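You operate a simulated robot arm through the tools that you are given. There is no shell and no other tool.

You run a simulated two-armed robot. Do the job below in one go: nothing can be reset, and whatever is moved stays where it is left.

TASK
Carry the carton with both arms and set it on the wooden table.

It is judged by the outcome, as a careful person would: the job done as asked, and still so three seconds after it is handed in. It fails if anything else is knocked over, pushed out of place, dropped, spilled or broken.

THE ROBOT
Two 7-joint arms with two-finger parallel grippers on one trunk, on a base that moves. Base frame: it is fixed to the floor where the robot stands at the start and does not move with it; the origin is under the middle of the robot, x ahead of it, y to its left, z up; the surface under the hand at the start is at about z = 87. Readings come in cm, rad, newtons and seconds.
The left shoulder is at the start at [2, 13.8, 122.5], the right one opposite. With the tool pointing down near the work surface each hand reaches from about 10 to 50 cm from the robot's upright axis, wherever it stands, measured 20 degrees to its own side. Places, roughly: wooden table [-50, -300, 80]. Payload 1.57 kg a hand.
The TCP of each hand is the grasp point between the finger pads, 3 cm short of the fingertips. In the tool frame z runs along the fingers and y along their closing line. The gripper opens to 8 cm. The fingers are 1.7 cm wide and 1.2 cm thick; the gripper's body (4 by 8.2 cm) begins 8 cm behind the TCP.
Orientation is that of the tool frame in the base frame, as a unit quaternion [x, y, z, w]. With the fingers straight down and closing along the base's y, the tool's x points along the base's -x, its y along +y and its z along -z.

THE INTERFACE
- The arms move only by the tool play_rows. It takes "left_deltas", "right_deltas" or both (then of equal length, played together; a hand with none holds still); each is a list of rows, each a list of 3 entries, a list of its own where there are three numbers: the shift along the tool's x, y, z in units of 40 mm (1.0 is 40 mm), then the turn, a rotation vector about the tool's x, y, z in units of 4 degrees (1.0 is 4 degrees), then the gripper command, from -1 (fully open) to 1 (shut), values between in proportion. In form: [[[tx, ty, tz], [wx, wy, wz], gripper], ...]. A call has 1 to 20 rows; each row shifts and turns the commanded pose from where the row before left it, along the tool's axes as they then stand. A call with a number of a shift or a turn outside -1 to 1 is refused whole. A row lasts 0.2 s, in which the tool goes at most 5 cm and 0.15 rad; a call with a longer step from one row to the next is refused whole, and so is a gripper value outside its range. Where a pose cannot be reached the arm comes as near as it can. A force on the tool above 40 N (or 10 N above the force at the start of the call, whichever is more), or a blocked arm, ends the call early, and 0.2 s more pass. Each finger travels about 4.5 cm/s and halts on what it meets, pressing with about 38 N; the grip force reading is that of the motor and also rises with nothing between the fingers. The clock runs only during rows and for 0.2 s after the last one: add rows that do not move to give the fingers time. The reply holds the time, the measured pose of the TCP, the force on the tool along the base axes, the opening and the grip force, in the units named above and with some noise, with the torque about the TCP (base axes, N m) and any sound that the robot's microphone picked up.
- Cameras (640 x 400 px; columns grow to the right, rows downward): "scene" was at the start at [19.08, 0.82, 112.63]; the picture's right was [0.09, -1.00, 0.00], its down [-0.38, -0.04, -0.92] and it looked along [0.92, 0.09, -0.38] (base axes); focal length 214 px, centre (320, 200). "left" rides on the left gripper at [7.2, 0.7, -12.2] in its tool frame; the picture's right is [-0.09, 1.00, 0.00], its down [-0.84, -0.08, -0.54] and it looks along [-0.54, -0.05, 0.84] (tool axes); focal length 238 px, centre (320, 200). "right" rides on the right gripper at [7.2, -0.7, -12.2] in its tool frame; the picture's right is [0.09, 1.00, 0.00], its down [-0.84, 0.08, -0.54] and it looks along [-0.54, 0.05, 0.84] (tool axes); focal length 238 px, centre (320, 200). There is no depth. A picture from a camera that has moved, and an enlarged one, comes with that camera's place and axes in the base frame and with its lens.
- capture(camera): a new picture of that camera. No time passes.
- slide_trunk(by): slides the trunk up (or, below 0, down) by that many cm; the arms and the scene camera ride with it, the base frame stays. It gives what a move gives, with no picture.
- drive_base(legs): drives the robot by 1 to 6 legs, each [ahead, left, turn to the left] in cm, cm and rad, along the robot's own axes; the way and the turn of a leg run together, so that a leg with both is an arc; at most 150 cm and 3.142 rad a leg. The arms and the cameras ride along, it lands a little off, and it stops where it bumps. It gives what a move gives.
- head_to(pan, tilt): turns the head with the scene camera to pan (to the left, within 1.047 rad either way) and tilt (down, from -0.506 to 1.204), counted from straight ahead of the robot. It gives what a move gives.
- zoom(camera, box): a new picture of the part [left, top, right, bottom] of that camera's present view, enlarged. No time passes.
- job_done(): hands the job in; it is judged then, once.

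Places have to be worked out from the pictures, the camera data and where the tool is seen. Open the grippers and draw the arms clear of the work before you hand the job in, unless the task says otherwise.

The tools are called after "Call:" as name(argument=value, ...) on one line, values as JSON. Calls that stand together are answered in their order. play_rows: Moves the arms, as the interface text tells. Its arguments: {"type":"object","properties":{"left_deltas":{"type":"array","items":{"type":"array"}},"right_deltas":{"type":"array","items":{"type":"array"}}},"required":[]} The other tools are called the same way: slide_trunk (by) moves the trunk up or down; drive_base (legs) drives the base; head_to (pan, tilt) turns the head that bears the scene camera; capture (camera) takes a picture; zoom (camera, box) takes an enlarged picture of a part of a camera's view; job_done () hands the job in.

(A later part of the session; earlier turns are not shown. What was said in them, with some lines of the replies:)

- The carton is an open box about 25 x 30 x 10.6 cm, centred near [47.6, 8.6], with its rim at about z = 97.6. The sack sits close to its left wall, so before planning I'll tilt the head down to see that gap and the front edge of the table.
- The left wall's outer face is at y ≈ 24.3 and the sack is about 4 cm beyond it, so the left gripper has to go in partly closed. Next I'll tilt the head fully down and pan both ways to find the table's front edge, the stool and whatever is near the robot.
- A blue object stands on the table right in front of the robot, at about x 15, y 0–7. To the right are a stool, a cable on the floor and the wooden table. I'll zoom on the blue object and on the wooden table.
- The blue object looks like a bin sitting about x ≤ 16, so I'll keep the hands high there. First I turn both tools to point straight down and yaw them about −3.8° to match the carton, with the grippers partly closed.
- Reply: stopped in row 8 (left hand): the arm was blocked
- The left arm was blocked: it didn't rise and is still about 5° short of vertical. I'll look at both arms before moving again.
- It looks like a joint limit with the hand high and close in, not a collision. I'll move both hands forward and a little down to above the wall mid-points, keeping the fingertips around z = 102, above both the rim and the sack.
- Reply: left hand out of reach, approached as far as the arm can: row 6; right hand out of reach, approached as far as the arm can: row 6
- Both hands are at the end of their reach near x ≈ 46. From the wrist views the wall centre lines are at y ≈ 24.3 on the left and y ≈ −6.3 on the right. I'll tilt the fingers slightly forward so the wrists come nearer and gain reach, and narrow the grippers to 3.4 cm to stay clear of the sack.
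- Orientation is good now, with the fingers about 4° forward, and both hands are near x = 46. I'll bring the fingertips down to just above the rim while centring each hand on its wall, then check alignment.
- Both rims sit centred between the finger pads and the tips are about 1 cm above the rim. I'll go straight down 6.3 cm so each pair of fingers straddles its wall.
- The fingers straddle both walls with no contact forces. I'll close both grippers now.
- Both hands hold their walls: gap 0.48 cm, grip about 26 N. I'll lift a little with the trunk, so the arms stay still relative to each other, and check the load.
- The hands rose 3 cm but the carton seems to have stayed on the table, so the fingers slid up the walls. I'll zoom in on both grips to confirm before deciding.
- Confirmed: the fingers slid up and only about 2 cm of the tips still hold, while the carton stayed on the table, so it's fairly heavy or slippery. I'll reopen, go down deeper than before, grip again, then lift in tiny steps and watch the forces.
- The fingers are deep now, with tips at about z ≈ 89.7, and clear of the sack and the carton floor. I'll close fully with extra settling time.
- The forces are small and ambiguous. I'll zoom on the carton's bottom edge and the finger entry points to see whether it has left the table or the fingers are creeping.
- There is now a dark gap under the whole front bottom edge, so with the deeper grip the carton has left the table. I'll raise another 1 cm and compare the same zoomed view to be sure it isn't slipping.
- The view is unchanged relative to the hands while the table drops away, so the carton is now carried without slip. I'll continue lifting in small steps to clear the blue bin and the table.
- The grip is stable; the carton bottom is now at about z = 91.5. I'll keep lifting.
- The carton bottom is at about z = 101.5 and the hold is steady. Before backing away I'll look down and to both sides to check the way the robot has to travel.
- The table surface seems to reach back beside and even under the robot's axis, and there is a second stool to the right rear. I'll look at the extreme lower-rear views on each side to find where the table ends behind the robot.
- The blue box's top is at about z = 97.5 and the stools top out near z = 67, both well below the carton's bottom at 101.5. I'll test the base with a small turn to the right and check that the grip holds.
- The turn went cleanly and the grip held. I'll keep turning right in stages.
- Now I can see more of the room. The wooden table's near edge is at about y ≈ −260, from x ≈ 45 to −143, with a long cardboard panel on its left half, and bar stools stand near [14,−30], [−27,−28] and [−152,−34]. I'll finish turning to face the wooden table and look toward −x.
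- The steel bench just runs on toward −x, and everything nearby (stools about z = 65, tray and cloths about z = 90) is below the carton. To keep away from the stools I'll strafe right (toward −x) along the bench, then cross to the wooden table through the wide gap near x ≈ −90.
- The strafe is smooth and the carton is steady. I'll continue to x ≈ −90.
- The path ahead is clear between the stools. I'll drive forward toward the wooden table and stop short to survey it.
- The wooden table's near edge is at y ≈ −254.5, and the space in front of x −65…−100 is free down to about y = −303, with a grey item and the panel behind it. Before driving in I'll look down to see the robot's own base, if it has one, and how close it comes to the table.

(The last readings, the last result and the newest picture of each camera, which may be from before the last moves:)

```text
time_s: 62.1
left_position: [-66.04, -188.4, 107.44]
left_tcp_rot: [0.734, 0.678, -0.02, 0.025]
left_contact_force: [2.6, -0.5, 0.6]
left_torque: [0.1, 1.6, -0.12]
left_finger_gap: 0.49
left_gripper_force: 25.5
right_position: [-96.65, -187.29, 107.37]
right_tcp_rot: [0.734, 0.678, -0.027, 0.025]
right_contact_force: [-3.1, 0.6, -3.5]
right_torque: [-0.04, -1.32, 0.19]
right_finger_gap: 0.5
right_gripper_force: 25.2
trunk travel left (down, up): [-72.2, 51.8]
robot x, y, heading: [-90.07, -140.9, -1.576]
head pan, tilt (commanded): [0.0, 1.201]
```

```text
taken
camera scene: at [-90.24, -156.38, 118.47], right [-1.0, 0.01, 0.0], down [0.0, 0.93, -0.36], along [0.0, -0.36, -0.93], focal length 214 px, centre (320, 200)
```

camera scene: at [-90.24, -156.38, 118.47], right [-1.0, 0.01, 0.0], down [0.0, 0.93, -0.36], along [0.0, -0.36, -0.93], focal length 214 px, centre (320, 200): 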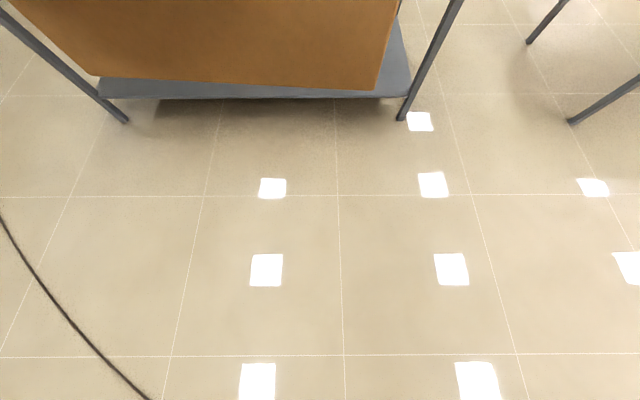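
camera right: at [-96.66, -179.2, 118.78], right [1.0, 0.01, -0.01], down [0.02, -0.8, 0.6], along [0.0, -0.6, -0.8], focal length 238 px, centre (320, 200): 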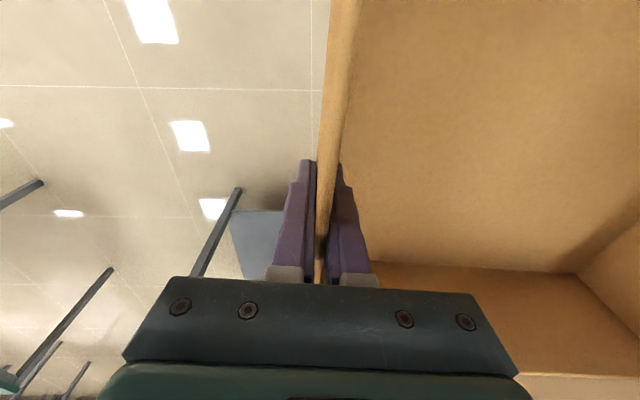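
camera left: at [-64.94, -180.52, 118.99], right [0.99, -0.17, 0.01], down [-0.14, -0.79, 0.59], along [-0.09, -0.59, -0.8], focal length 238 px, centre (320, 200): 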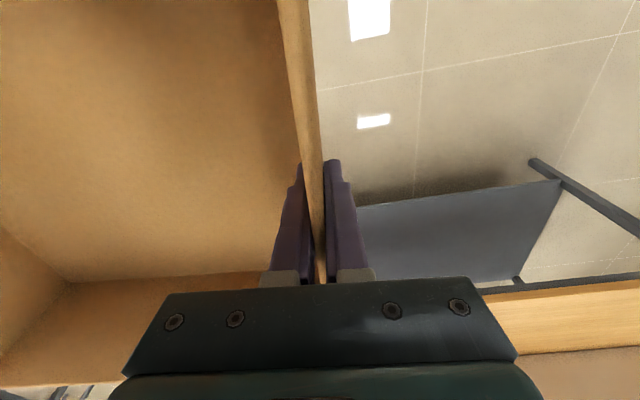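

There is no base on the floor to foul anything. I'll drive ahead in two stages to bring the carton over the table.

Call:
drive_base(legs=[[45, 0, 0]])

Call:
head_to(pan=-0.3, tilt=0.7)

Call:
capture(camera="scene")

Call:
capture(camera="left")

Call:
capture(camera="right")

```text
time_s: 64.8
left_position: [-66.09, -233.01, 107.35]
left_tcp_rot: [0.732, 0.68, -0.02, 0.025]
left_contact_force: [3.4, 0.5, 0.0]
left_torque: [0.16, 1.61, -0.06]
left_finger_gap: 0.51
left_gripper_force: 25.0
right_position: [-96.54, -232.16, 107.29]
right_tcp_rot: [0.732, 0.68, -0.027, 0.025]
right_contact_force: [-2.9, -0.3, -1.8]
right_torque: [-0.09, -1.34, 0.14]
right_finger_gap: 0.5
right_gripper_force: 25.5
trunk travel left (down, up): [-72.2, 51.8]
robot x, y, heading: [-90.15, -185.51, -1.571]
head pan, tilt (commanded): [0.0, 1.201]
```

```text
time_s: 65.8
left_position: [-66.06, -233.14, 107.4]
left_tcp_rot: [0.732, 0.681, -0.02, 0.025]
left_contact_force: [3.2, -0.9, -1.6]
left_torque: [0.2, 1.63, -0.08]
left_finger_gap: 0.51
left_gripper_force: 25.1
right_position: [-96.63, -232.07, 107.33]
right_tcp_rot: [0.733, 0.679, -0.026, 0.025]
right_contact_force: [-4.0, 0.4, -2.2]
right_torque: [-0.18, -1.32, 0.13]
right_finger_gap: 0.49
right_gripper_force: 25.2
trunk travel left (down, up): [-72.2, 51.8]
robot x, y, heading: [-90.23, -185.79, -1.574]
head pan, tilt (commanded): [-0.3, 0.7]
```

```text
taken
camera scene: at [-92.8, -203.73, 122.06], right [-0.96, 0.3, 0.0], down [0.19, 0.62, -0.76], along [-0.23, -0.73, -0.64], focal length 214 px, centre (320, 200)
```

scene: 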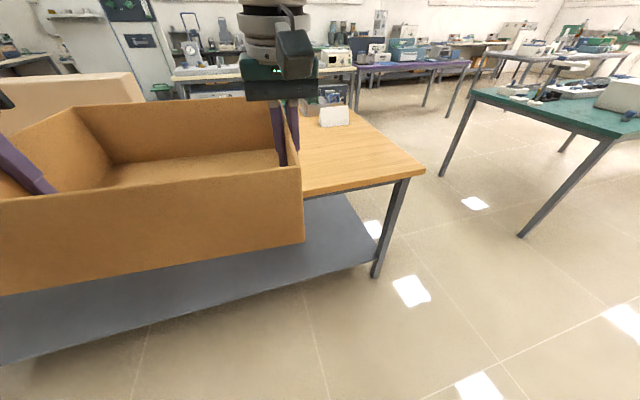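

```text
taken
camera left: at [-64.9, -225.24, 118.99], right [0.99, -0.16, 0.01], down [-0.14, -0.79, 0.59], along [-0.09, -0.59, -0.8], focal length 238 px, centre (320, 200)
```

left: 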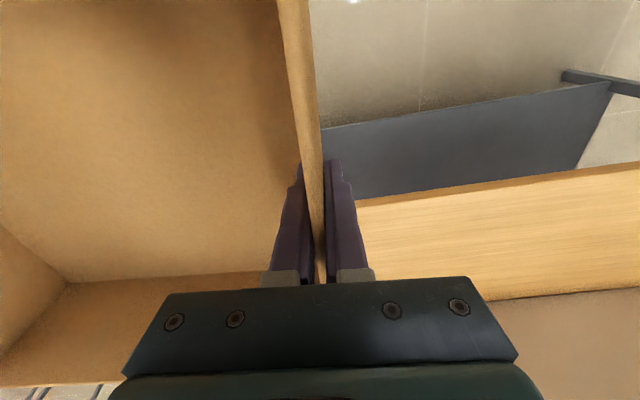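

```text
taken
camera right: at [-96.62, -224.05, 118.77], right [1.0, 0.02, -0.01], down [0.02, -0.8, 0.6], along [0.01, -0.6, -0.8], focal length 238 px, centre (320, 200)
```

right: 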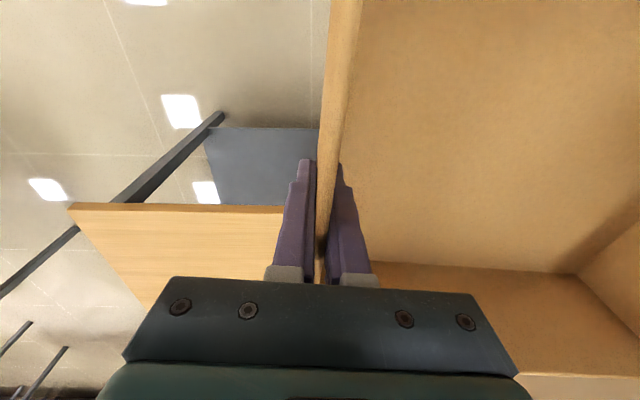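

The front table edge measures y ≈ −256 and the panel face y ≈ −300 (only at x > −53). Driving ahead about 44.5 cm puts the carton's footprint at about y −264…−291, x −66…−97, on clear wood.

Call:
drive_base(legs=[[44.5, 0, 0]])

Call:
head_to(pan=0.1, tilt=0.7)

Call:
capture(camera="scene")

Call:
capture(camera="left")

Call:
capture(camera="right")

```text
time_s: 68.5
left_position: [-66.52, -278.15, 107.4]
left_tcp_rot: [0.734, 0.679, -0.02, 0.024]
left_contact_force: [3.6, 0.1, -0.1]
left_torque: [0.04, 1.62, -0.07]
left_finger_gap: 0.5
left_gripper_force: 25.7
right_position: [-96.91, -277.04, 107.32]
right_tcp_rot: [0.734, 0.678, -0.026, 0.024]
right_contact_force: [-4.4, 0.0, -2.8]
right_torque: [0.0, -1.33, 0.13]
right_finger_gap: 0.5
right_gripper_force: 24.4
trunk travel left (down, up): [-72.2, 51.8]
robot x, y, heading: [-90.25, -230.42, -1.578]
head pan, tilt (commanded): [-0.3, 0.7]
```

```text
time_s: 69.3
left_position: [-66.34, -278.12, 107.34]
left_tcp_rot: [0.734, 0.678, -0.02, 0.024]
left_contact_force: [2.8, -1.0, -0.4]
left_torque: [0.19, 1.63, -0.08]
left_finger_gap: 0.5
left_gripper_force: 25.5
right_position: [-96.79, -277.04, 107.33]
right_tcp_rot: [0.734, 0.679, -0.027, 0.025]
right_contact_force: [-4.5, 0.6, -2.3]
right_torque: [-0.17, -1.3, 0.16]
right_finger_gap: 0.5
right_gripper_force: 24.6
trunk travel left (down, up): [-72.2, 51.8]
robot x, y, heading: [-90.15, -230.36, -1.579]
head pan, tilt (commanded): [0.099, 0.7]
```

```text
taken
camera scene: at [-89.66, -249.06, 122.07], right [-1.0, -0.09, 0.0], down [-0.06, 0.64, -0.76], along [0.07, -0.76, -0.64], focal length 214 px, centre (320, 200)
```

scene: 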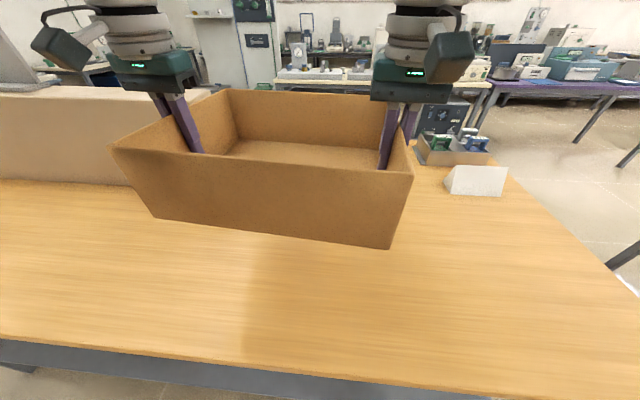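

```text
taken
camera left: at [-65.19, -270.33, 118.98], right [0.99, -0.17, 0.01], down [-0.14, -0.79, 0.59], along [-0.09, -0.59, -0.8], focal length 238 px, centre (320, 200)
```

left: 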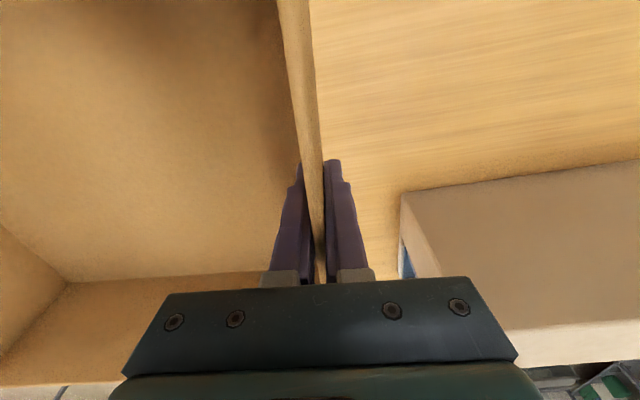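

```text
taken
camera right: at [-96.91, -269.01, 118.76], right [1.0, 0.01, -0.01], down [0.01, -0.8, 0.6], along [0.0, -0.6, -0.8], focal length 238 px, centre (320, 200)
```

right: 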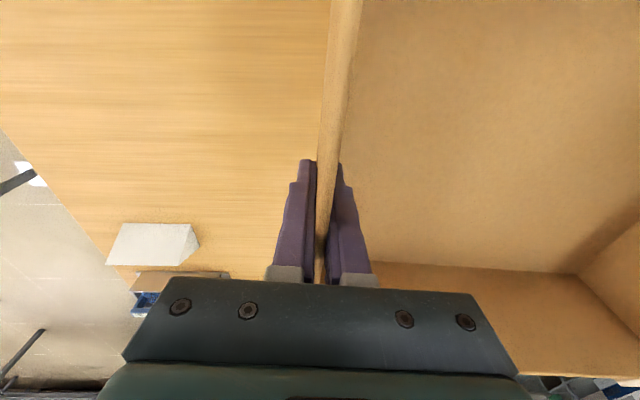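

The carton hangs over clear wood, with about 9 cm to the front edge, about 10 cm in front of the panel line and to its side, and the white block far to the right. The carton bottom is near z = 101.7, so I'll lower it in stages toward the table top at about 80.

Call:
slide_trunk(by=-5)

Call:
slide_trunk(by=-5)

Call:
slide_trunk(by=-5)

Call:
capture(camera="scene")

Call:
capture(camera="left")

Call:
capture(camera="right")

```text
time_s: 70.3
left_position: [-66.48, -278.29, 102.41]
left_tcp_rot: [0.734, 0.678, -0.02, 0.024]
left_contact_force: [3.1, -0.2, -0.6]
left_torque: [0.15, 1.61, -0.12]
left_finger_gap: 0.5
left_gripper_force: 24.9
right_position: [-96.89, -277.07, 102.31]
right_tcp_rot: [0.734, 0.678, -0.027, 0.025]
right_contact_force: [-3.5, 0.3, -2.2]
right_torque: [-0.1, -1.34, 0.12]
right_finger_gap: 0.48
right_gripper_force: 25.7
trunk travel left (down, up): [-67.2, 56.8]
robot x, y, heading: [-89.97, -230.93, -1.577]
head pan, tilt (commanded): [0.099, 0.7]
```

```text
time_s: 71.2
left_position: [-66.19, -278.26, 97.38]
left_tcp_rot: [0.734, 0.679, -0.02, 0.025]
left_contact_force: [2.2, -0.3, -0.2]
left_torque: [0.07, 1.64, -0.1]
left_finger_gap: 0.49
left_gripper_force: 25.2
right_position: [-96.85, -277.15, 97.31]
right_tcp_rot: [0.734, 0.678, -0.026, 0.025]
right_contact_force: [-2.7, 0.1, -3.4]
right_torque: [-0.08, -1.32, 0.13]
right_finger_gap: 0.5
right_gripper_force: 25.0
trunk travel left (down, up): [-62.2, 61.8]
robot x, y, heading: [-90.1, -230.79, -1.58]
head pan, tilt (commanded): [0.099, 0.7]
```

```text
time_s: 72.1
left_position: [-66.36, -278.21, 92.42]
left_tcp_rot: [0.734, 0.679, -0.02, 0.025]
left_contact_force: [2.7, -0.5, 0.3]
left_torque: [0.09, 1.62, -0.04]
left_finger_gap: 0.49
left_gripper_force: 25.4
right_position: [-96.95, -277.14, 92.36]
right_tcp_rot: [0.734, 0.678, -0.027, 0.025]
right_contact_force: [-2.4, 0.0, -2.7]
right_torque: [-0.06, -1.33, 0.15]
right_finger_gap: 0.51
right_gripper_force: 25.5
trunk travel left (down, up): [-57.2, 66.8]
robot x, y, heading: [-90.41, -230.65, -1.578]
head pan, tilt (commanded): [0.099, 0.7]
```

```text
taken
camera scene: at [-89.65, -249.07, 107.07], right [-1.0, -0.09, 0.0], down [-0.06, 0.64, -0.76], along [0.07, -0.76, -0.64], focal length 214 px, centre (320, 200)
```

scene: 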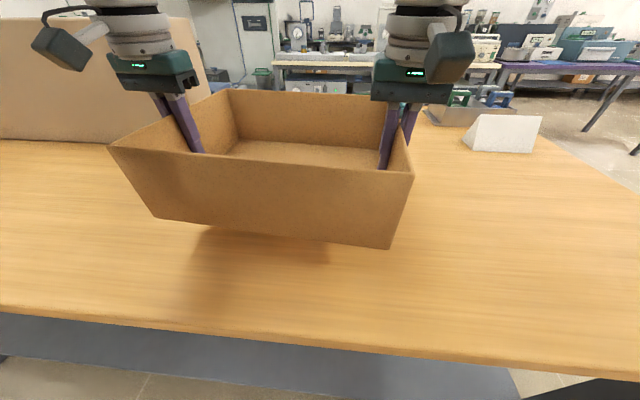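

```text
taken
camera left: at [-65.19, -270.34, 103.98], right [0.99, -0.17, 0.01], down [-0.14, -0.79, 0.59], along [-0.09, -0.59, -0.8], focal length 238 px, centre (320, 200)
```

left: 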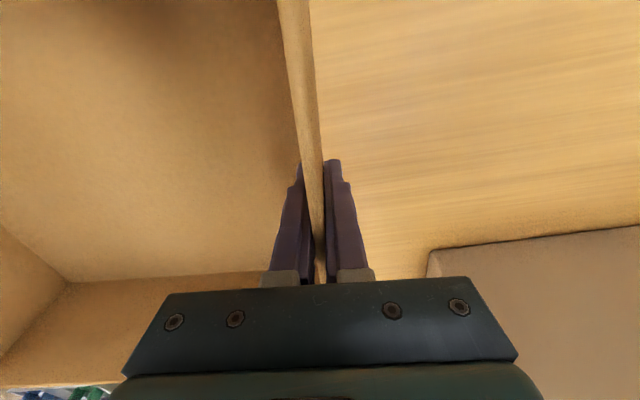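

```text
taken
camera right: at [-96.91, -269.02, 103.76], right [1.0, 0.01, -0.01], down [0.01, -0.8, 0.6], along [0.0, -0.6, -0.8], focal length 238 px, centre (320, 200)
```

right: 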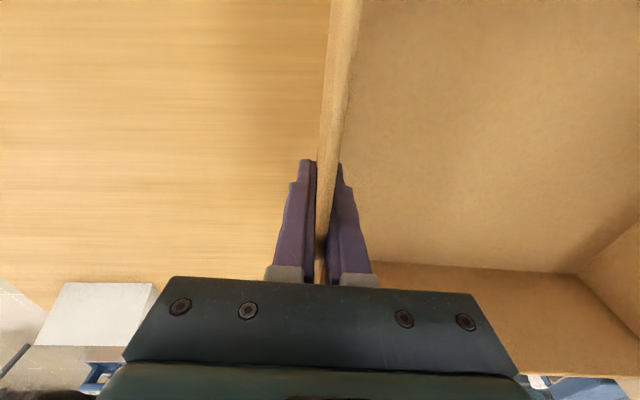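

The bottom is now at about z = 86.8, with roughly 6.5 cm to go by the shadow. I'll lower 5 cm more and then creep.

Call:
slide_trunk(by=-4)

Call:
slide_trunk(by=-1.2)

Call:
capture(camera="scene")

Call:
zoom(camera="scene", box=[120, 180, 440, 300])

```text
time_s: 72.9
left_position: [-66.37, -278.15, 88.44]
left_tcp_rot: [0.734, 0.679, -0.019, 0.025]
left_contact_force: [3.4, 0.0, -0.3]
left_torque: [0.11, 1.61, -0.08]
left_finger_gap: 0.5
left_gripper_force: 24.9
right_position: [-96.93, -277.07, 88.25]
right_tcp_rot: [0.734, 0.678, -0.026, 0.024]
right_contact_force: [-2.4, 0.8, -1.5]
right_torque: [-0.07, -1.32, 0.11]
right_finger_gap: 0.5
right_gripper_force: 25.1
trunk travel left (down, up): [-53.2, 70.8]
robot x, y, heading: [-90.54, -230.63, -1.577]
head pan, tilt (commanded): [0.099, 0.7]
```

```text
time_s: 73.5
left_position: [-66.47, -278.16, 87.25]
left_tcp_rot: [0.734, 0.678, -0.02, 0.026]
left_contact_force: [2.3, -0.7, 0.5]
left_torque: [0.12, 1.61, -0.08]
left_finger_gap: 0.51
left_gripper_force: 25.4
right_position: [-96.96, -277.11, 87.09]
right_tcp_rot: [0.733, 0.679, -0.027, 0.025]
right_contact_force: [-3.2, 0.5, -1.7]
right_torque: [-0.06, -1.31, 0.15]
right_finger_gap: 0.46
right_gripper_force: 25.1
trunk travel left (down, up): [-52.0, 72.0]
robot x, y, heading: [-90.38, -230.28, -1.579]
head pan, tilt (commanded): [0.099, 0.7]
```

```text
taken
camera scene: at [-89.65, -249.07, 101.86], right [-1.0, -0.09, 0.0], down [-0.06, 0.64, -0.76], along [0.07, -0.76, -0.64], focal length 214 px, centre (320, 200)
```

scene: 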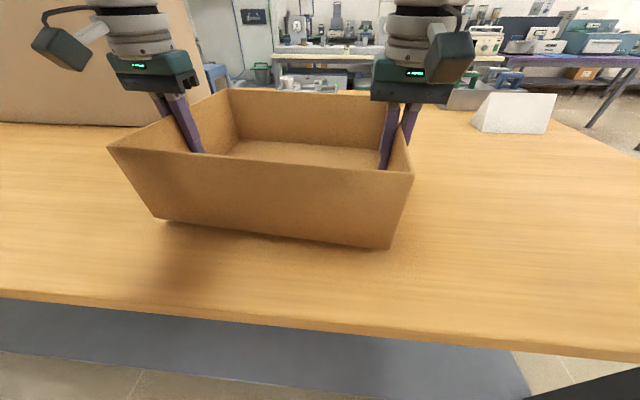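

```text
2.00 times, centred on (280, 240) of scene
camera zoom: at [-89.65, -249.07, 101.86], right [-1.0, -0.09, 0.0], down [-0.06, 0.64, -0.76], along [0.07, -0.76, -0.64], focal length 429 px, centre (400, 120)
```

zoom: 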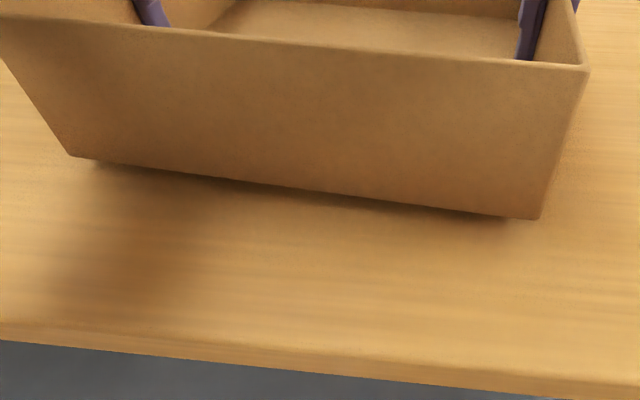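

The gap under the carton is now about 1–1.5 cm. I'll creep down and watch the vertical forces for touchdown.

Call:
slide_trunk(by=-0.7)

Call:
slide_trunk(by=-0.4)

Call:
zoom(camera="scene", box=[120, 180, 440, 300])

```text
time_s: 74.1
left_position: [-66.33, -278.18, 86.48]
left_tcp_rot: [0.734, 0.678, -0.02, 0.024]
left_contact_force: [3.2, 0.1, -0.5]
left_torque: [0.1, 1.59, -0.08]
left_finger_gap: 0.49
left_gripper_force: 25.7
right_position: [-96.82, -277.09, 86.37]
right_tcp_rot: [0.734, 0.678, -0.028, 0.025]
right_contact_force: [-2.8, -0.6, -1.4]
right_torque: [-0.09, -1.3, 0.16]
right_finger_gap: 0.5
right_gripper_force: 25.8
trunk travel left (down, up): [-51.3, 72.7]
robot x, y, heading: [-89.97, -230.51, -1.57]
head pan, tilt (commanded): [0.099, 0.7]
```

```text
time_s: 74.6
left_position: [-66.41, -278.17, 86.18]
left_tcp_rot: [0.734, 0.679, -0.021, 0.024]
left_contact_force: [3.3, -0.9, 0.0]
left_torque: [0.14, 1.61, -0.08]
left_finger_gap: 0.47
left_gripper_force: 24.9
right_position: [-96.88, -277.02, 86.02]
right_tcp_rot: [0.734, 0.678, -0.027, 0.025]
right_contact_force: [-4.0, 1.9, -2.7]
right_torque: [-0.09, -1.33, 0.16]
right_finger_gap: 0.5
right_gripper_force: 24.9
trunk travel left (down, up): [-50.9, 73.1]
robot x, y, heading: [-90.28, -230.56, -1.574]
head pan, tilt (commanded): [0.099, 0.7]
```

```text
2.00 times, centred on (280, 240) of scene
camera zoom: at [-89.65, -249.06, 100.76], right [-1.0, -0.09, 0.0], down [-0.06, 0.64, -0.76], along [0.07, -0.76, -0.64], focal length 429 px, centre (400, 120)
```

zoom: 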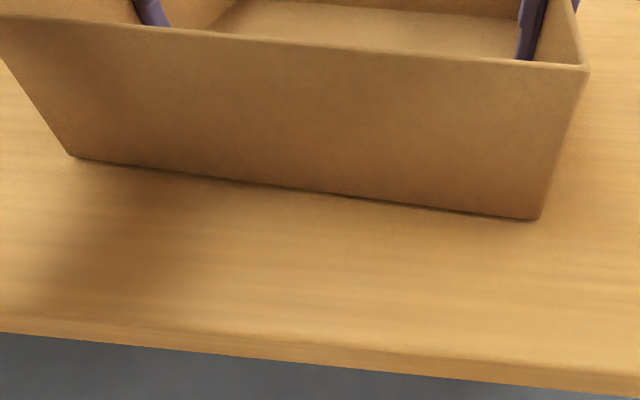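

The shadow gap is nearly closed. I'll go another 0.3 cm down.

Call:
slide_trunk(by=-0.3)

Call:
zoom(camera="scene", box=[120, 180, 440, 300])

```text
time_s: 75.2
left_position: [-66.24, -278.15, 85.7]
left_tcp_rot: [0.734, 0.679, -0.019, 0.025]
left_contact_force: [3.1, -0.5, -1.0]
left_torque: [0.09, 1.61, -0.12]
left_finger_gap: 0.5
left_gripper_force: 24.9
right_position: [-96.9, -277.03, 85.72]
right_tcp_rot: [0.734, 0.679, -0.027, 0.025]
right_contact_force: [-3.6, 1.3, -1.6]
right_torque: [-0.17, -1.3, 0.14]
right_finger_gap: 0.49
right_gripper_force: 25.1
trunk travel left (down, up): [-50.6, 73.4]
robot x, y, heading: [-90.54, -230.6, -1.577]
head pan, tilt (commanded): [0.099, 0.7]
```

```text
2.00 times, centred on (280, 240) of scene
camera zoom: at [-89.66, -249.06, 100.47], right [-1.0, -0.09, 0.0], down [-0.06, 0.64, -0.76], along [0.07, -0.76, -0.64], focal length 429 px, centre (400, 120)
```

zoom: 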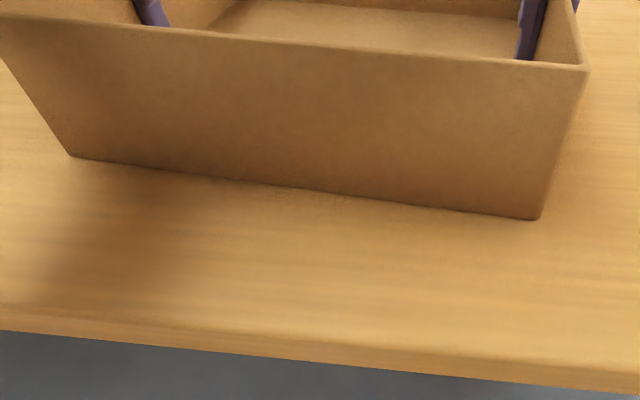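

The front edge looks to be touching, but the forces haven't changed clearly. I'll lower another 0.2 cm to confirm contact.

Call:
slide_trunk(by=-0.2)

Call:
zoom(camera="scene", box=[120, 180, 440, 300])

Call:
zoom(camera="right", box=[200, 60, 440, 210])

```text
time_s: 75.7
left_position: [-66.42, -278.26, 85.69]
left_tcp_rot: [0.734, 0.678, -0.02, 0.025]
left_contact_force: [4.9, 1.7, 6.7]
left_torque: [0.11, 1.82, -0.12]
left_finger_gap: 0.52
left_gripper_force: 25.6
right_position: [-96.88, -277.12, 85.81]
right_tcp_rot: [0.734, 0.679, -0.027, 0.025]
right_contact_force: [-4.1, 9.9, 19.5]
right_torque: [-0.05, -0.43, 0.06]
right_finger_gap: 0.5
right_gripper_force: 25.4
trunk travel left (down, up): [-50.4, 73.6]
robot x, y, heading: [-90.6, -230.31, -1.578]
head pan, tilt (commanded): [0.099, 0.7]
```

```text
2.00 times, centred on (280, 240) of scene
camera zoom: at [-89.66, -249.07, 100.32], right [-1.0, -0.09, 0.0], down [-0.06, 0.64, -0.77], along [0.07, -0.76, -0.64], focal length 429 px, centre (400, 120)
```

zoom: 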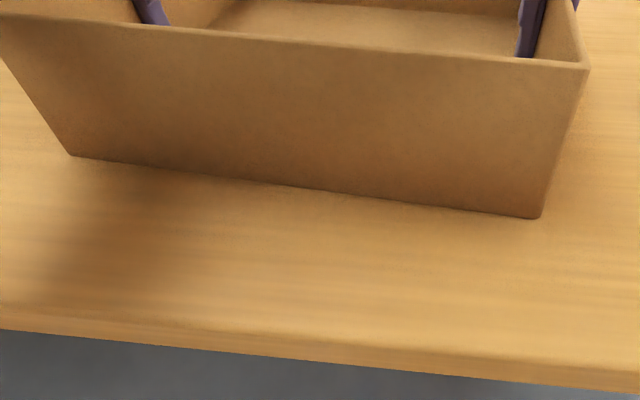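

```text
2.67 times, centred on (320, 135) of right
camera zoom: at [-96.9, -269.03, 97.13], right [1.0, 0.01, -0.01], down [0.02, -0.8, 0.6], along [0.0, -0.6, -0.8], focal length 636 px, centre (320, 373)
```

zoom: 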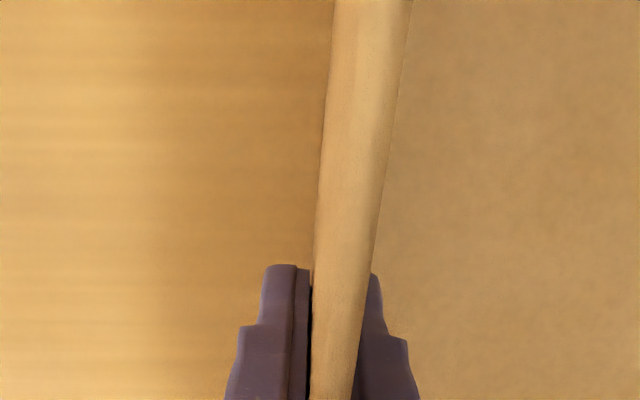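

Contact is confirmed: the table is pushing up on both hands at +6.7 N and +19.5 N. I'll relax by 0.1 cm so nothing springs, then open the grippers to 3.4 cm.

Call:
slide_trunk(by=0.1)

Call:
play_rows(left_deltas=[[[0, 0, 0], [0, 0, 0], 0.8], [[0, 0, 0], [0, 0, 0], 0.6], [[0, 0, 0], [0, 0, 0], 0.4], [[0, 0, 0], [0, 0, 0], 0.15], [[0, 0, 0], [0, 0, 0], 0.15], [[0, 0, 0], [0, 0, 0], 0.15]], right_deltas=[[[0, 0, 0], [0, 0, 0], 0.8], [[0, 0, 0], [0, 0, 0], 0.6], [[0, 0, 0], [0, 0, 0], 0.4], [[0, 0, 0], [0, 0, 0], 0.15], [[0, 0, 0], [0, 0, 0], 0.15], [[0, 0, 0], [0, 0, 0], 0.15]])

Call:
capture(camera="scene")

Call:
zoom(camera="left", box=[220, 60, 460, 210])

Call:
zoom(camera="right", box=[200, 60, 440, 210])

```text
time_s: 76.2
left_position: [-66.47, -278.18, 85.67]
left_tcp_rot: [0.734, 0.679, -0.021, 0.025]
left_contact_force: [4.6, 0.7, 2.2]
left_torque: [-0.3, 1.81, -0.07]
left_finger_gap: 0.52
left_gripper_force: 25.1
right_position: [-96.84, -277.22, 85.71]
right_tcp_rot: [0.734, 0.678, -0.027, 0.025]
right_contact_force: [-3.3, 9.1, 18.5]
right_torque: [-0.38, -0.43, 0.1]
right_finger_gap: 0.48
right_gripper_force: 24.9
trunk travel left (down, up): [-50.5, 73.5]
robot x, y, heading: [-90.12, -230.68, -1.577]
head pan, tilt (commanded): [0.099, 0.7]
```

```text
time_s: 77.6
left_position: [-66.42, -278.28, 85.68]
left_tcp_rot: [0.734, 0.679, -0.02, 0.024]
left_contact_force: [-0.3, -0.7, 0.0]
left_torque: [0.0, 0.01, -0.03]
left_finger_gap: 3.41
left_gripper_force: 0.1
right_position: [-96.81, -277.06, 85.66]
right_tcp_rot: [0.734, 0.678, -0.027, 0.025]
right_contact_force: [0.3, -0.1, 0.4]
right_torque: [-0.03, -0.03, 0.0]
right_finger_gap: 3.4
right_gripper_force: 0.0
trunk travel left (down, up): [-50.5, 73.5]
robot x, y, heading: [-90.5, -230.47, -1.578]
head pan, tilt (commanded): [0.099, 0.7]
```

```text
taken
camera scene: at [-89.65, -249.08, 100.37], right [-1.0, -0.09, 0.0], down [-0.06, 0.64, -0.76], along [0.07, -0.76, -0.64], focal length 214 px, centre (320, 200)
```

scene: 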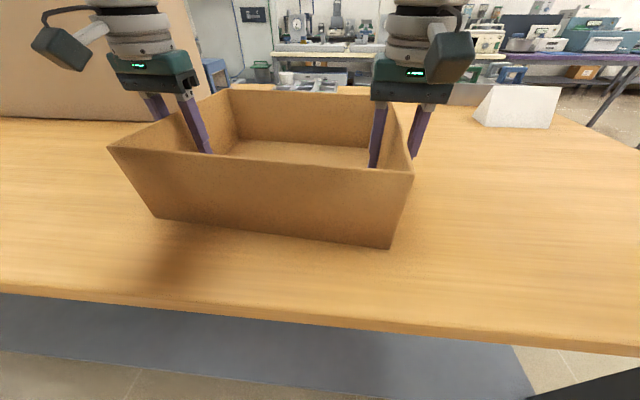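

```text
2.67 times, centred on (340, 135) of left
camera zoom: at [-65.18, -270.35, 97.29], right [0.99, -0.17, 0.01], down [-0.14, -0.79, 0.59], along [-0.09, -0.59, -0.8], focal length 636 px, centre (267, 373)
```

zoom: 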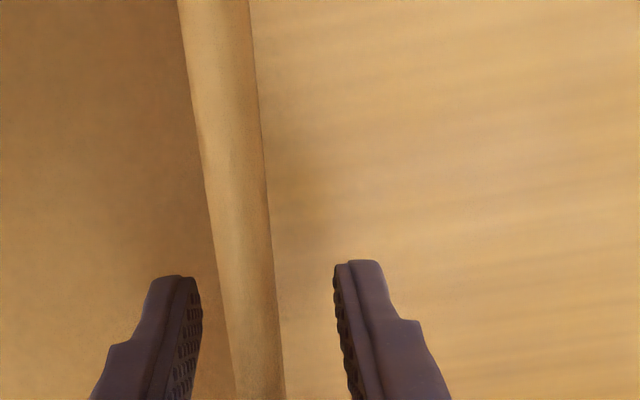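

```text
2.67 times, centred on (320, 135) of right
camera zoom: at [-96.91, -269.02, 97.07], right [1.0, 0.01, -0.01], down [0.01, -0.8, 0.6], along [0.0, -0.6, -0.8], focal length 636 px, centre (320, 373)
```

zoom: 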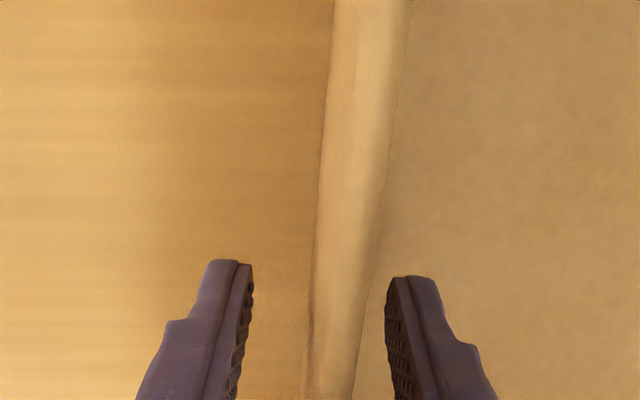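

The carton stands on the table and both grippers are open and free of contact. I'll raise the trunk to draw the fingers straight out.

Call:
slide_trunk(by=4)

Call:
slide_trunk(by=14)

Call:
capture(camera="scene")

Call:
capture(camera="left")

Call:
capture(camera="right")

```text
time_s: 78.4
left_position: [-66.35, -278.15, 89.63]
left_tcp_rot: [0.733, 0.679, -0.02, 0.025]
left_contact_force: [-0.5, -0.4, 0.5]
left_torque: [-0.02, 0.0, 0.01]
left_finger_gap: 3.42
left_gripper_force: 0.0
right_position: [-96.93, -277.04, 89.61]
right_tcp_rot: [0.734, 0.678, -0.026, 0.025]
right_contact_force: [0.4, -0.6, 0.1]
right_torque: [0.01, 0.0, 0.0]
right_finger_gap: 3.42
right_gripper_force: 0.1
trunk travel left (down, up): [-54.5, 69.5]
robot x, y, heading: [-90.03, -230.27, -1.578]
head pan, tilt (commanded): [0.099, 0.7]
```

```text
time_s: 80.1
left_position: [-66.43, -278.21, 103.67]
left_tcp_rot: [0.734, 0.679, -0.021, 0.024]
left_contact_force: [-0.2, -0.1, -0.2]
left_torque: [-0.02, 0.03, 0.0]
left_finger_gap: 3.4
left_gripper_force: 0.0
right_position: [-97.0, -277.06, 103.56]
right_tcp_rot: [0.734, 0.678, -0.026, 0.025]
right_contact_force: [0.0, 0.0, 0.1]
right_torque: [0.03, 0.0, -0.05]
right_finger_gap: 3.4
right_gripper_force: 0.2
trunk travel left (down, up): [-68.5, 55.5]
robot x, y, heading: [-90.57, -230.62, -1.578]
head pan, tilt (commanded): [0.099, 0.7]
```

```text
taken
camera scene: at [-89.65, -249.07, 118.37], right [-1.0, -0.09, 0.0], down [-0.06, 0.64, -0.76], along [0.07, -0.76, -0.64], focal length 214 px, centre (320, 200)
```

scene: 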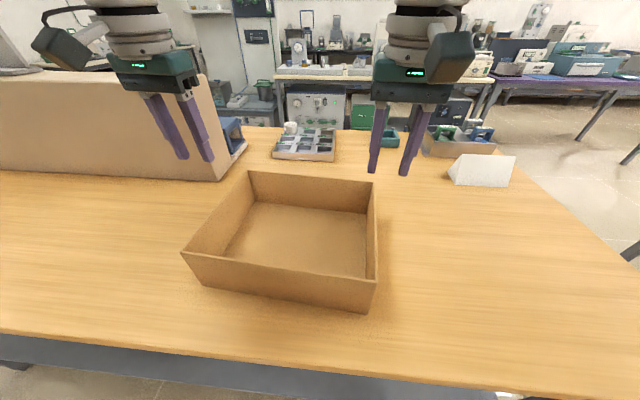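

```text
taken
camera left: at [-65.19, -270.34, 115.28], right [0.99, -0.17, 0.01], down [-0.14, -0.79, 0.59], along [-0.09, -0.59, -0.8], focal length 238 px, centre (320, 200)
```

left: 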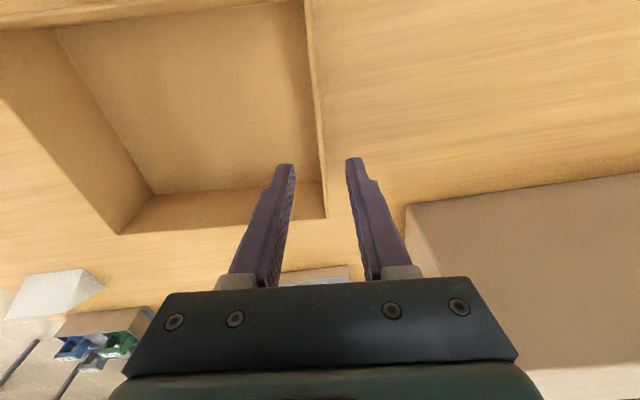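

```text
taken
camera right: at [-96.91, -269.02, 115.06], right [1.0, 0.01, -0.01], down [0.01, -0.8, 0.6], along [0.0, -0.6, -0.8], focal length 238 px, centre (320, 200)
```

right: 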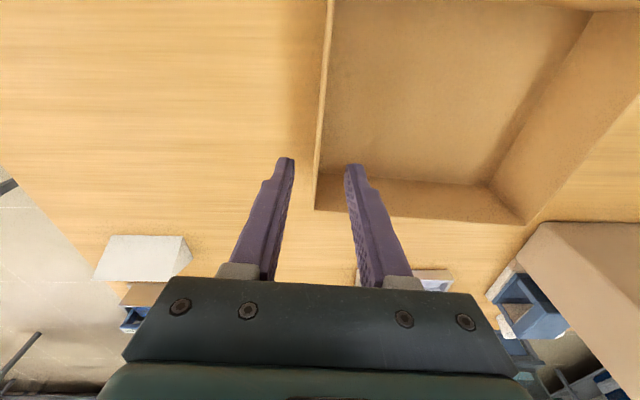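

The carton sits squarely on the wood, clear of the tray, panel and white block. I'll back the robot straight out along the path it came by and open the grippers fully.

Call:
drive_base(legs=[[-45, 0, 0]])

Call:
play_rows(left_deltas=[[[0, 0, 0], [0, 0, 0], -0.5], [[0, 0, 0], [0, 0, 0], -1], [[0, 0, 0], [0, 0, 0], -1], [[0, 0, 0], [0, 0, 0], -1]], right_deltas=[[[0, 0, 0], [0, 0, 0], -0.5], [[0, 0, 0], [0, 0, 0], -1], [[0, 0, 0], [0, 0, 0], -1], [[0, 0, 0], [0, 0, 0], -1]])

Call:
head_to(pan=0.1, tilt=0.5)

Call:
capture(camera="scene")

```text
time_s: 82.8
left_position: [-66.14, -233.4, 103.67]
left_tcp_rot: [0.733, 0.679, -0.02, 0.025]
left_contact_force: [-0.4, -0.8, -0.6]
left_torque: [0.03, 0.03, 0.06]
left_finger_gap: 3.41
left_gripper_force: 0.1
right_position: [-96.65, -232.4, 103.61]
right_tcp_rot: [0.733, 0.679, -0.027, 0.024]
right_contact_force: [-0.3, 0.3, 0.3]
right_torque: [0.02, -0.02, 0.0]
right_finger_gap: 3.37
right_gripper_force: 0.0
trunk travel left (down, up): [-68.5, 55.5]
robot x, y, heading: [-90.32, -185.66, -1.577]
head pan, tilt (commanded): [0.099, 0.7]
```

```text
time_s: 83.8
left_position: [-66.14, -233.28, 103.74]
left_tcp_rot: [0.732, 0.681, -0.021, 0.025]
left_contact_force: [-0.3, 0.3, 0.1]
left_torque: [-0.06, -0.01, -0.01]
left_finger_gap: 8.01
left_gripper_force: 0.0
right_position: [-96.58, -232.27, 103.71]
right_tcp_rot: [0.733, 0.68, -0.027, 0.025]
right_contact_force: [0.0, -0.6, -0.1]
right_torque: [0.03, 0.04, 0.02]
right_finger_gap: 7.99
right_gripper_force: 0.0
trunk travel left (down, up): [-68.5, 55.5]
robot x, y, heading: [-90.22, -185.85, -1.571]
head pan, tilt (commanded): [0.099, 0.7]
```

```text
time_s: 84.5
left_position: [-65.94, -233.23, 103.74]
left_tcp_rot: [0.733, 0.68, -0.022, 0.026]
left_contact_force: [0.0, -1.2, 0.8]
left_torque: [-0.01, -0.03, 0.01]
left_finger_gap: 7.99
left_gripper_force: 0.1
right_position: [-96.6, -232.29, 103.67]
right_tcp_rot: [0.733, 0.68, -0.027, 0.025]
right_contact_force: [-0.8, 1.0, 0.6]
right_torque: [-0.05, 0.0, -0.01]
right_finger_gap: 8.02
right_gripper_force: 0.1
trunk travel left (down, up): [-68.5, 55.5]
robot x, y, heading: [-90.18, -185.82, -1.567]
head pan, tilt (commanded): [0.099, 0.499]
```

```text
taken
camera scene: at [-89.38, -204.88, 120.14], right [-1.0, -0.1, 0.0], down [-0.05, 0.48, -0.88], along [0.09, -0.87, -0.48], focal length 214 px, centre (320, 200)
```

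scene: 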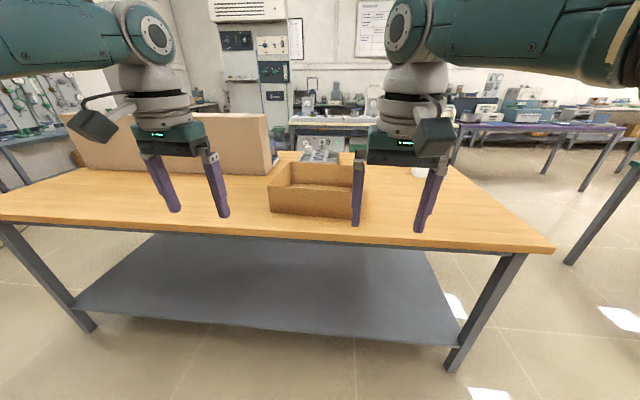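

The carton rests upright on the wooden table, the other things on the table are where they were, and both open hands are well clear. I'm handing the job in.

Call:
job_done()

```text
The job is handed in.
```

The carton is standing upright on the wooden table, on the clear wood near the front edge. It is about 8–9 cm in from that edge and clear of the panel, tray and white block. The last pictures and readings show it resting steadily, with both grippers open and the arms drawn back. The hand-in reply gave no verdict.

- **First lift:** the fingers slid up the walls and the carton stayed on the bench. I gripped again deeper and it held for the rest of the way.
- **Nothing else touched:** I saw nothing bumped or moved on the way, and the things on the wooden table look unchanged. I did not go back to recheck the steel bench and stools after leaving them.
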